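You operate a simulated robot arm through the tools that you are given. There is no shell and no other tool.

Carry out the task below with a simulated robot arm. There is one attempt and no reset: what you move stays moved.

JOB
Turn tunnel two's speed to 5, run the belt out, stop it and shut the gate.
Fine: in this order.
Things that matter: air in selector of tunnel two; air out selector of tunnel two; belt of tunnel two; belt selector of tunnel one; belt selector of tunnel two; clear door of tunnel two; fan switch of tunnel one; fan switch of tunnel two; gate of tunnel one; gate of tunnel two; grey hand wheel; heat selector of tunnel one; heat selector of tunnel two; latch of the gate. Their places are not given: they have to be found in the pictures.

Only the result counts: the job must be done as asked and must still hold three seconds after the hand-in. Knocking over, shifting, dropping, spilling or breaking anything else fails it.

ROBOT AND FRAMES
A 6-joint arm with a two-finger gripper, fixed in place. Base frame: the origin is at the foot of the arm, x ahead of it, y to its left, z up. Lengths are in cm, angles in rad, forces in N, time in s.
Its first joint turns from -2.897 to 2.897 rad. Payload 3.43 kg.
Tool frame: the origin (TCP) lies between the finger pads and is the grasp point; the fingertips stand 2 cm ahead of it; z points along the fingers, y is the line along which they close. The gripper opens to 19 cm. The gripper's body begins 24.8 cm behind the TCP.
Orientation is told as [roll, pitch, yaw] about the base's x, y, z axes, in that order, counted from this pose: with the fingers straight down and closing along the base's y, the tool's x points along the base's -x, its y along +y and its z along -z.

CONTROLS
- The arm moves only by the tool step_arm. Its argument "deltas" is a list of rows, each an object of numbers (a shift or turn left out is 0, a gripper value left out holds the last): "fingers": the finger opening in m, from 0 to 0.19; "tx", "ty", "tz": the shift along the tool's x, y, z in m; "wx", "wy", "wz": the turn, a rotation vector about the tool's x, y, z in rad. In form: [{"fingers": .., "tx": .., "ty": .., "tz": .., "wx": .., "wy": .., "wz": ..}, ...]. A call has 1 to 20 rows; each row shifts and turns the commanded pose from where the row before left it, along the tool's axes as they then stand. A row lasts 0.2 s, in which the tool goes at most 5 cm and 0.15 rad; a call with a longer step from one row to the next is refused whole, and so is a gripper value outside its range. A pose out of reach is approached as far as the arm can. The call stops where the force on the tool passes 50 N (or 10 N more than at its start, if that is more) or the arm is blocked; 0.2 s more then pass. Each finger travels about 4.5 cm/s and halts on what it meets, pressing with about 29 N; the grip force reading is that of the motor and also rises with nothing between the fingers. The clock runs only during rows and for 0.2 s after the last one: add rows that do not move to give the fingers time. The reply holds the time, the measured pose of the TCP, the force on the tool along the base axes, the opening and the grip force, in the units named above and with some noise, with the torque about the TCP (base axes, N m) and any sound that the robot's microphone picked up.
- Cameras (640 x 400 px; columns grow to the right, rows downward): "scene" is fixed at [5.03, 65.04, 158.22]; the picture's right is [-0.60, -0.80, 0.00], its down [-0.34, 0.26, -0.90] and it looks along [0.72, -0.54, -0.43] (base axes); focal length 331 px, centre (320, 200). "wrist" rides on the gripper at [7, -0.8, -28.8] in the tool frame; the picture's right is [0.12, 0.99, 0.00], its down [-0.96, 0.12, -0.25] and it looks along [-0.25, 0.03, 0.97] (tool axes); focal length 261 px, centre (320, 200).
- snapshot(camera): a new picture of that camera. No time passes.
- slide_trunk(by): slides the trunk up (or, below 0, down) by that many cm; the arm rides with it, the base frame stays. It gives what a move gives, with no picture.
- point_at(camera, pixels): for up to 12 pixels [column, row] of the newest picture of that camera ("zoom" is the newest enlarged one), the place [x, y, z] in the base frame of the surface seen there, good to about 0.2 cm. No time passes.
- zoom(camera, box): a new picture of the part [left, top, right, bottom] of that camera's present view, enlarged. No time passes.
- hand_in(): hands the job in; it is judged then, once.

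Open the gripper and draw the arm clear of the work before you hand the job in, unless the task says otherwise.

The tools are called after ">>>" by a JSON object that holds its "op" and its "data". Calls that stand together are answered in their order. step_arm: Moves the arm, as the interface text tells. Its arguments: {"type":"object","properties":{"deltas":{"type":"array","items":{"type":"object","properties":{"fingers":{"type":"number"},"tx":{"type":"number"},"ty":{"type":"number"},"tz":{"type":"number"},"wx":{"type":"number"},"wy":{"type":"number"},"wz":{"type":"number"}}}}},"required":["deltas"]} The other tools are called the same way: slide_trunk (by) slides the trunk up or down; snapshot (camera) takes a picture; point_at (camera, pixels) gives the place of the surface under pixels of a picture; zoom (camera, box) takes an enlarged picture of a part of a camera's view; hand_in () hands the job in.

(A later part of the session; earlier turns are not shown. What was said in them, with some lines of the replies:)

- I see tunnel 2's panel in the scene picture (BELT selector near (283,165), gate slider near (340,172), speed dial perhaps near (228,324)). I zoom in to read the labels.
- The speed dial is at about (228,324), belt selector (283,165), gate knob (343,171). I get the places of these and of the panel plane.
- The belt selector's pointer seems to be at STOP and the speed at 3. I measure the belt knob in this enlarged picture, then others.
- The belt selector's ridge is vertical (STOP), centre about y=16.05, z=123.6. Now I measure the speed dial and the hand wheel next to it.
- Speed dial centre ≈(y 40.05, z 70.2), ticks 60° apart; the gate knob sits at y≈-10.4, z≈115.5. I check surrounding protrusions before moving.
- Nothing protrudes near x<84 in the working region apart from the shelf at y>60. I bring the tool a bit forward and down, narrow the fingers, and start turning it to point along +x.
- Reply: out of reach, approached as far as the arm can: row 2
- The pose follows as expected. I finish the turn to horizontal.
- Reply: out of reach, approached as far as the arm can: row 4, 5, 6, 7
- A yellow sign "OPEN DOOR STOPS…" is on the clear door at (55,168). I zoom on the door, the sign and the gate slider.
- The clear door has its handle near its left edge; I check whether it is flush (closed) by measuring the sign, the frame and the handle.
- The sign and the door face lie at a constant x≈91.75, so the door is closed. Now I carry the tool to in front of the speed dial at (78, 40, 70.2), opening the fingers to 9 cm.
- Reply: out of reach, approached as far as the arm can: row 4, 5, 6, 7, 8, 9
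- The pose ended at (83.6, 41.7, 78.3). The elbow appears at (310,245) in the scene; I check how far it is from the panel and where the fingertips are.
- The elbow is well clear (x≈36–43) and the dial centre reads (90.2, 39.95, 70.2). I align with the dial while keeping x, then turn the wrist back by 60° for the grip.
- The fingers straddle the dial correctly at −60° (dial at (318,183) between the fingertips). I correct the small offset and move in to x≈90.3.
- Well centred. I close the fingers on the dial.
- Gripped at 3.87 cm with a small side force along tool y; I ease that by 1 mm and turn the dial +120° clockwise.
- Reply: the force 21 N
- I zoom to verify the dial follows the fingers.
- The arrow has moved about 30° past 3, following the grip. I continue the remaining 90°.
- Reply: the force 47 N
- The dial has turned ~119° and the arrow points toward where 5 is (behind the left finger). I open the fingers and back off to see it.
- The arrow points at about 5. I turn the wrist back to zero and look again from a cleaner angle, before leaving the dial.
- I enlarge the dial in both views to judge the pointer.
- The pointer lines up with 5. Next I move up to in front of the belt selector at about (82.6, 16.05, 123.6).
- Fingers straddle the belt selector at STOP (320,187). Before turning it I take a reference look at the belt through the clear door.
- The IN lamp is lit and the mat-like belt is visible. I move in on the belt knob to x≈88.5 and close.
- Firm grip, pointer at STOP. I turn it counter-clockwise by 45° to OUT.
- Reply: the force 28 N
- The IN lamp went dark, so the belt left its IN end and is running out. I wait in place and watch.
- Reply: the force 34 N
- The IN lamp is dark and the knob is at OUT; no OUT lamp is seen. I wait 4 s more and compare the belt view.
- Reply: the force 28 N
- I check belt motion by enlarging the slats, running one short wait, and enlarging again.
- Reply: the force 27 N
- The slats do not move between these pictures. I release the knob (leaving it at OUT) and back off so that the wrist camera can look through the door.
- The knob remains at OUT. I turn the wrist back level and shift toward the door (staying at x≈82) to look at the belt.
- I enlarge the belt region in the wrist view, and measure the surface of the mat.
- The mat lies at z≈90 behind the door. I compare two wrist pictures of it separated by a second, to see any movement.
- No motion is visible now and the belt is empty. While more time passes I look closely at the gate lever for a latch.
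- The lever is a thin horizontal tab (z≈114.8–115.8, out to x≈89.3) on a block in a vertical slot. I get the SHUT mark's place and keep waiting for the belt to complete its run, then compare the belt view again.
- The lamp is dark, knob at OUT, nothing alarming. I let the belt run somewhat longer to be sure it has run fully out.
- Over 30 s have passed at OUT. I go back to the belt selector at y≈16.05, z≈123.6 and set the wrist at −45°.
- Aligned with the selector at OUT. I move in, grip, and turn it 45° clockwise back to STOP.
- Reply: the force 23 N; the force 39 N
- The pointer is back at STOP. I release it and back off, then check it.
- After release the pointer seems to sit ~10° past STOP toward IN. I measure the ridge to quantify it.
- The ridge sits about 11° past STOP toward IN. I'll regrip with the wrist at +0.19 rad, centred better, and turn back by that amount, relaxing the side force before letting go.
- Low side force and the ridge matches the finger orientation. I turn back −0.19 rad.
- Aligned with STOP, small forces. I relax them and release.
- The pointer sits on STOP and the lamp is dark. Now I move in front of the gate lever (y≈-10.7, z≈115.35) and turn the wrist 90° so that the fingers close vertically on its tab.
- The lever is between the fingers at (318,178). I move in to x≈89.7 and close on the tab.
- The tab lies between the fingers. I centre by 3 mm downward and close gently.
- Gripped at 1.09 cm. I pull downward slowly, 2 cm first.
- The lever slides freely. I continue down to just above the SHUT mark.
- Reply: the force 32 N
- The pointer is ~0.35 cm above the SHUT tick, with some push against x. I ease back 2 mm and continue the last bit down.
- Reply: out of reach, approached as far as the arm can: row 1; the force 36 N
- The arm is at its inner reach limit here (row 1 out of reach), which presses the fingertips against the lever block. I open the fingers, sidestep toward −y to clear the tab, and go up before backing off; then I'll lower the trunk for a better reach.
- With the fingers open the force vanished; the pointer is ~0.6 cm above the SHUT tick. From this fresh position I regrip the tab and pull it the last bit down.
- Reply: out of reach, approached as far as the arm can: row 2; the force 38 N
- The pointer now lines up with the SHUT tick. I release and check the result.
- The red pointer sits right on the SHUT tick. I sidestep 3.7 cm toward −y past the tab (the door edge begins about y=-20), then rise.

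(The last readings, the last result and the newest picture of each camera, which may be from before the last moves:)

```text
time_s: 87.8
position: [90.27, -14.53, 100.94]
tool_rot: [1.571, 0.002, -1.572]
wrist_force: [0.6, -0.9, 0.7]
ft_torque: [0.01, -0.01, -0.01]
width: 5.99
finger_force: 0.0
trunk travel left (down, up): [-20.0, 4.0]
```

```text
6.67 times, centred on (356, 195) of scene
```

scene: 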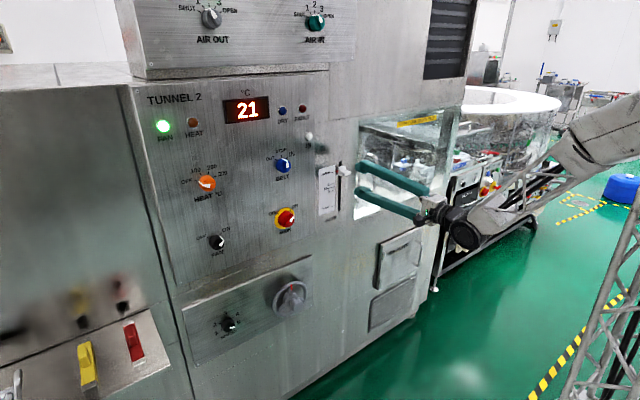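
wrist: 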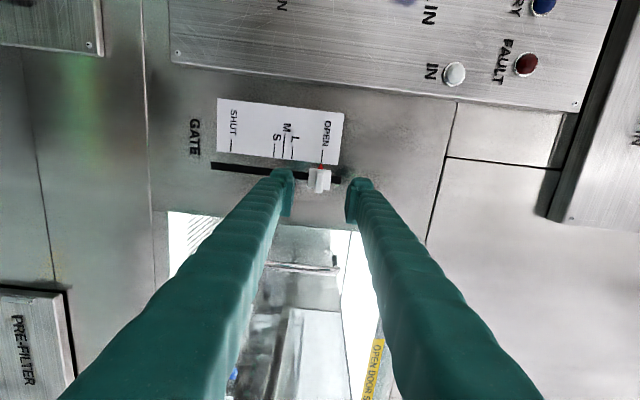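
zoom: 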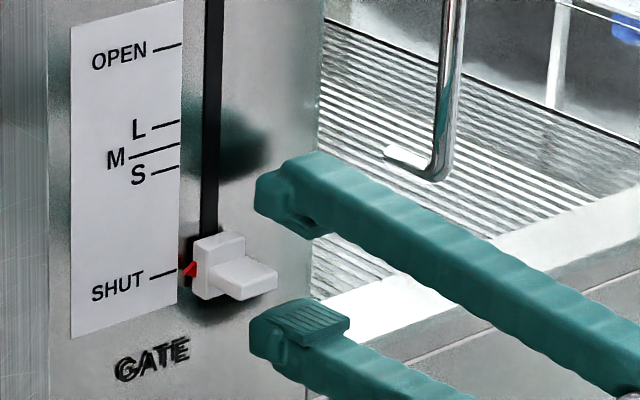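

The fingers clear the tab by a few mm; I take 5 mm more, rise 15 cm, and back away.

>>> {"op": "step_arm", "data": {"deltas": [{"tx": -0.006}, {"ty": 0.02}, {"ty": 0.03}, {"ty": 0.03}, {"ty": 0.03}, {"ty": 0.03}, {"ty": 0.03}, {"tz": -0.03}, {"tz": -0.03}, {}]}}

>>> {"op": "snapshot", "data": {"camera": "scene"}}

>>> {"op": "snapshot", "data": {"camera": "wrist"}}

```text
time_s: 90.0
position: [84.67, -15.11, 118.17]
tool_rot: [1.571, 0.004, -1.57]
wrist_force: [1.2, -0.8, -0.6]
ft_torque: [-0.01, -0.02, 0.02]
width: 6.04
finger_force: 0.1
trunk travel left (down, up): [-20.0, 4.0]
```

```text
taken
```

scene: 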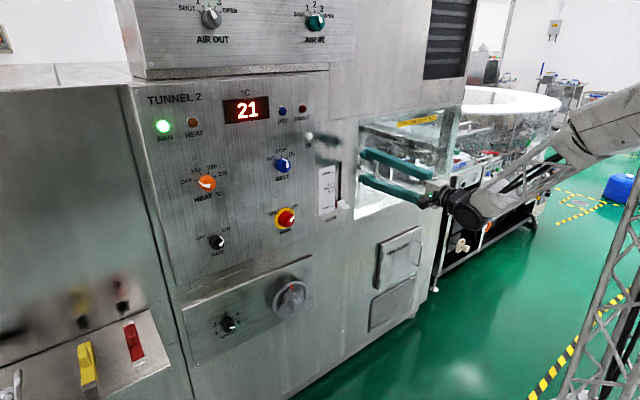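

```text
taken
```

wrist: 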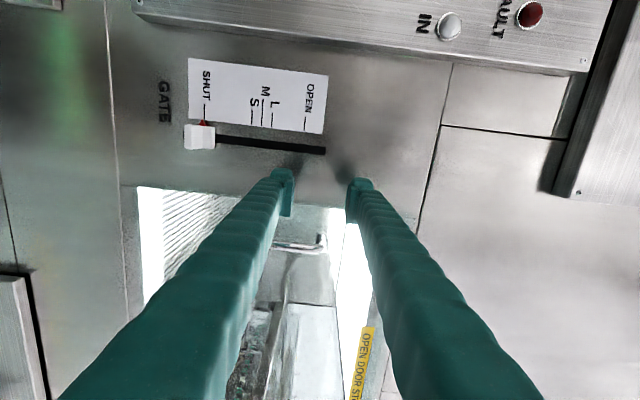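

I verify the gate pointer, belt selector and speed dial in enlarged views.

>>> {"op": "zoom", "data": {"camera": "scene", "box": [316, 180, 364, 220]}}

>>> {"op": "point_at", "data": {"camera": "zoom", "pixels": [[285, 255], [250, 250], [330, 230], [400, 280], [390, 262], [310, 250], [320, 300]]}}

>>> {"op": "zoom", "data": {"camera": "scene", "box": [260, 145, 308, 185]}}

>>> {"op": "zoom", "data": {"camera": "scene", "box": [196, 300, 260, 340]}}

```text
10.00 times, centred on (340, 200) of scene
```

zoom: 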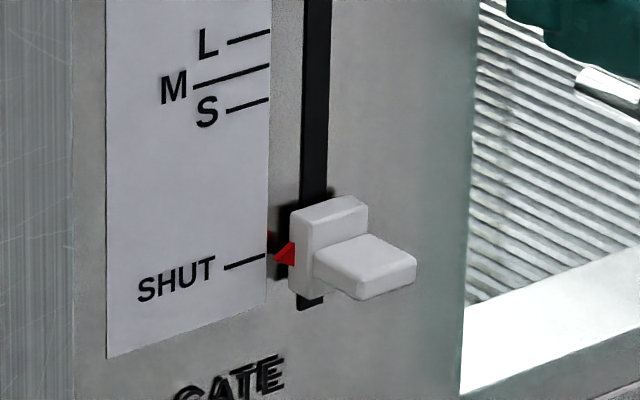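

```text
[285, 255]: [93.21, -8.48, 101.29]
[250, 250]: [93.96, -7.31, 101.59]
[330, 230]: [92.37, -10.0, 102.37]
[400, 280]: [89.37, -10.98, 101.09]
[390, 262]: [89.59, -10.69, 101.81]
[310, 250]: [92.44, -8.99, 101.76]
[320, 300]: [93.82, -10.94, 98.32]
```

```text
10.00 times, centred on (284, 165) of scene
```

zoom: 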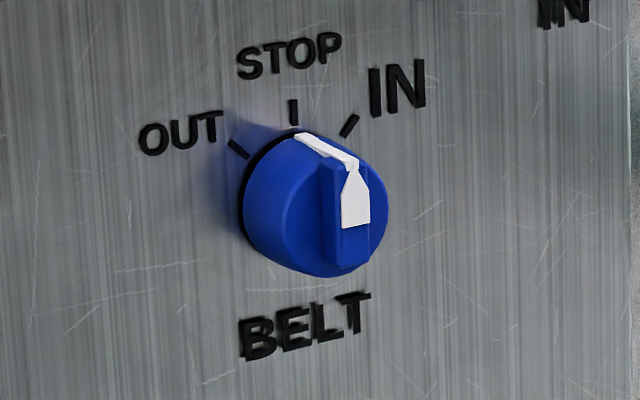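

```text
10.00 times, centred on (228, 320) of scene
```

zoom: 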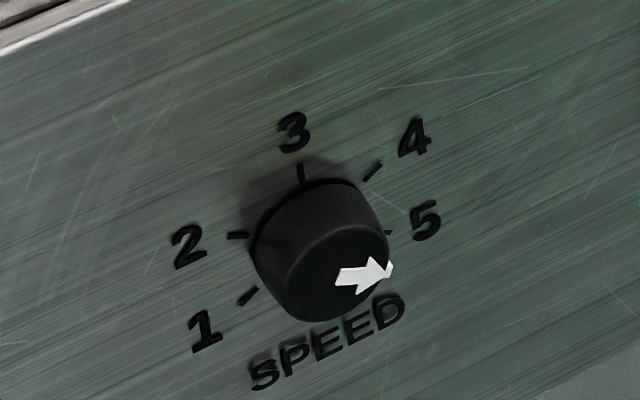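

All three controls read as wanted. I open the gripper, draw the arm back and up, turning the wrist level again.

>>> {"op": "step_arm", "data": {"deltas": [{"fingers": 0.12, "ty": 0.03}, {"ty": 0.03, "tz": -0.01}, {"wz": -0.143, "tz": -0.01}, {"wz": -0.143}, {"wz": -0.143}, {"wz": -0.143}, {"wz": -0.143}, {"wz": -0.143}, {"wz": -0.143}, {"wz": -0.143}, {"wz": -0.143}, {"wz": -0.143}, {"wz": -0.141}, {"tx": -0.04}, {"tx": -0.04}, {"tx": -0.04}, {}]}}

>>> {"op": "snapshot", "data": {"camera": "scene"}}

>>> {"op": "zoom", "data": {"camera": "scene", "box": [316, 150, 364, 180]}}

>>> {"op": "zoom", "data": {"camera": "scene", "box": [280, 90, 470, 240]}}

```text
time_s: 93.6
position: [82.27, -14.98, 136.35]
tool_rot: [1.132, -1.569, -1.132]
wrist_force: [0.1, -0.8, 0.0]
ft_torque: [-0.02, -0.02, 0.0]
width: 11.99
finger_force: 0.1
trunk travel left (down, up): [-20.0, 4.0]
```

```text
taken
```

scene: 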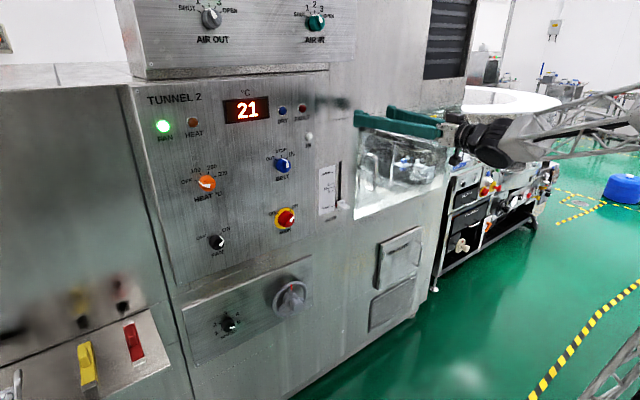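

```text
13.33 times, centred on (340, 165) of scene
```

zoom: 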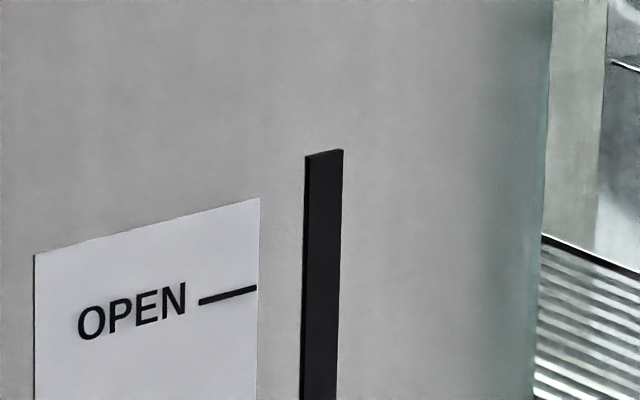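

```text
2.67 times, centred on (375, 165) of scene
```

zoom: 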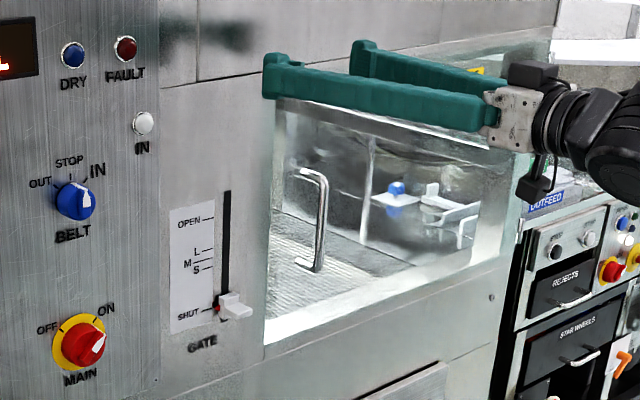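

The controls all look right. To be sure about the belt I take a look down through the door with the wrist camera, moving along −y and tilting the tool a little down.

>>> {"op": "step_arm", "data": {"deltas": [{"ty": -0.04}, {"ty": -0.04}, {"ty": -0.04}, {"ty": -0.04}, {"ty": -0.04}, {"wy": 0.13}, {"wy": 0.13}, {"wy": 0.13}, {"wy": 0.13}, {"wy": 0.13}, {}]}}

>>> {"op": "snapshot", "data": {"camera": "wrist"}}

>>> {"op": "snapshot", "data": {"camera": "scene"}}

```text
time_s: 96.0
position: [82.32, -35.1, 135.94]
tool_rot: [0.003, -0.918, -0.002]
wrist_force: [-0.5, 0.2, -0.1]
ft_torque: [0.02, -0.04, 0.01]
width: 12.03
finger_force: 0.1
trunk travel left (down, up): [-20.0, 4.0]
```

```text
taken
```

wrist: 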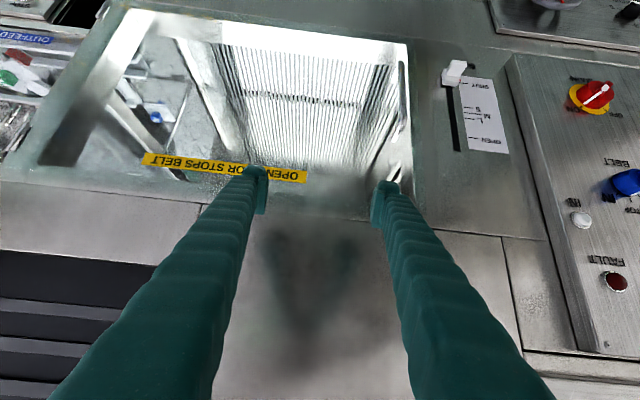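

```text
taken
```

scene: 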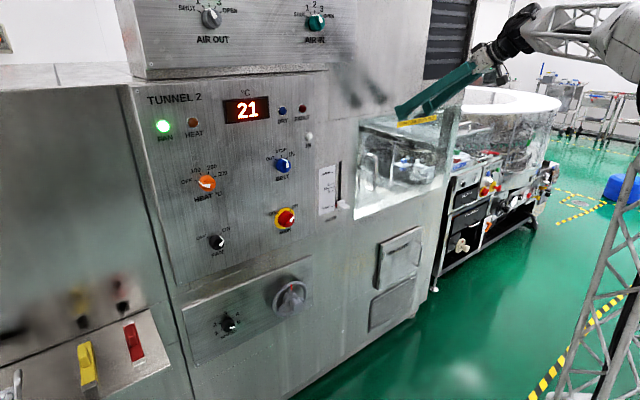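

>>> {"op": "zoom", "data": {"camera": "wrist", "box": [80, 0, 440, 200]}}

>>> {"op": "point_at", "data": {"camera": "wrist", "pixels": [[300, 100], [240, 60], [370, 70], [320, 140], [250, 100], [200, 100], [350, 100], [395, 90]]}}

```text
1.78 times, centred on (260, 100) of wrist
```

zoom: 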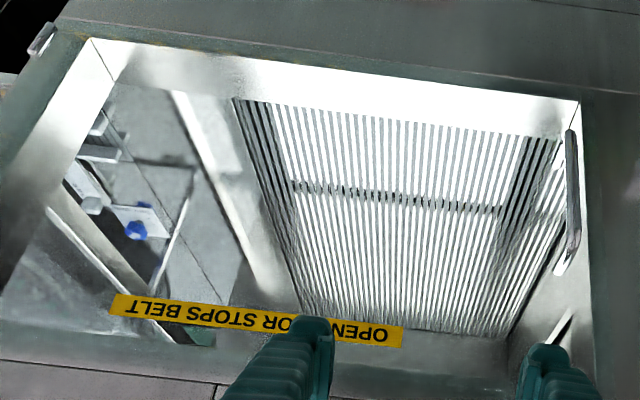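

```text
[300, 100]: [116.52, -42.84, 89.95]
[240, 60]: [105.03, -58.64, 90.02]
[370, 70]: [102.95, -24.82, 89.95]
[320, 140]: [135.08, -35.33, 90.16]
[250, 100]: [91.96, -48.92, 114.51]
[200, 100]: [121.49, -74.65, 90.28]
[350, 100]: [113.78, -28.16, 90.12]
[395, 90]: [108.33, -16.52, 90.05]
```

The belt is clear and stationary, gate lever at SHUT, belt at STOP, IN lamp dark. I open the gripper fully and draw the arm further back before handing in.

>>> {"op": "step_arm", "data": {"deltas": [{"fingers": 0.19, "tz": -0.03}, {"tz": -0.03}, {"tz": -0.03}, {"wy": 0.12}, {"wy": 0.12}, {}, {}]}}

>>> {"op": "snapshot", "data": {"camera": "scene"}}

>>> {"op": "zoom", "data": {"camera": "scene", "box": [140, 80, 360, 218]}}

```text
time_s: 97.6
position: [75.22, -35.07, 141.55]
tool_rot: [0.004, -0.68, -0.002]
wrist_force: [-0.2, 0.3, -0.2]
ft_torque: [0.04, 0.02, -0.02]
width: 19.02
finger_force: 0.0
trunk travel left (down, up): [-20.0, 4.0]
```

```text
taken
```

scene: 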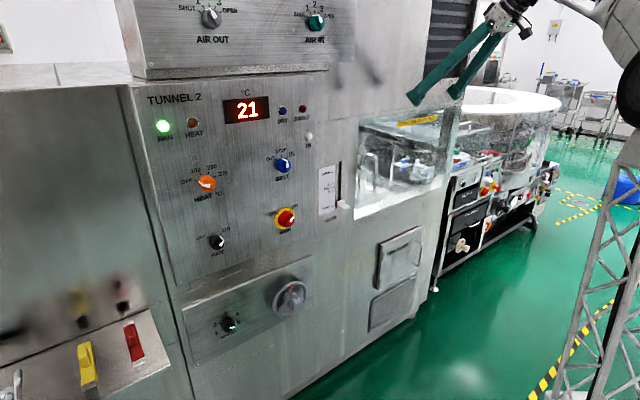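

```text
2.90 times, centred on (250, 149) of scene
```

zoom: 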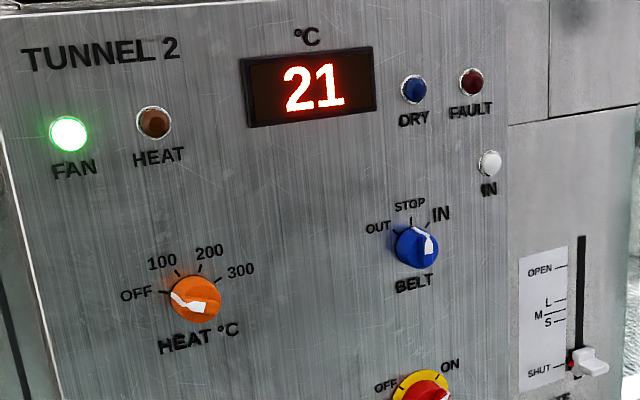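

Speed is at 5, the belt was run out and is at STOP, and the gate pointer is on SHUT. The arm is clear and the gripper open, so I hand in.

>>> {"op": "hand_in", "data": {}}

```text
The job is handed in.
```

I carried out all four steps in order and handed the job in, but I couldn't directly confirm that the belt ran fully out.

- **Speed:** tunnel two's dial points at 5.
- **Belt out:** I turned the belt selector to OUT and left it there for about 36 s. The IN lamp went dark straight away. There is no OUT lamp, and I saw no movement through the door. I took the dark lamp, the long wait and an empty belt as enough.
- **Belt stopped:** the selector is at STOP. When I first let go it slipped about 11° toward IN, so I gripped it again and set it back on the mark. The IN lamp stayed dark.
- **Gate:** the lever slid down freely and its pointer is on the SHUT mark. I found no separate latch and didn't push the lever past the mark to feel for an end stop.

The clear door was closed throughout. I opened the gripper and drew the arm clear before handing in, and saw nothing else disturbed.
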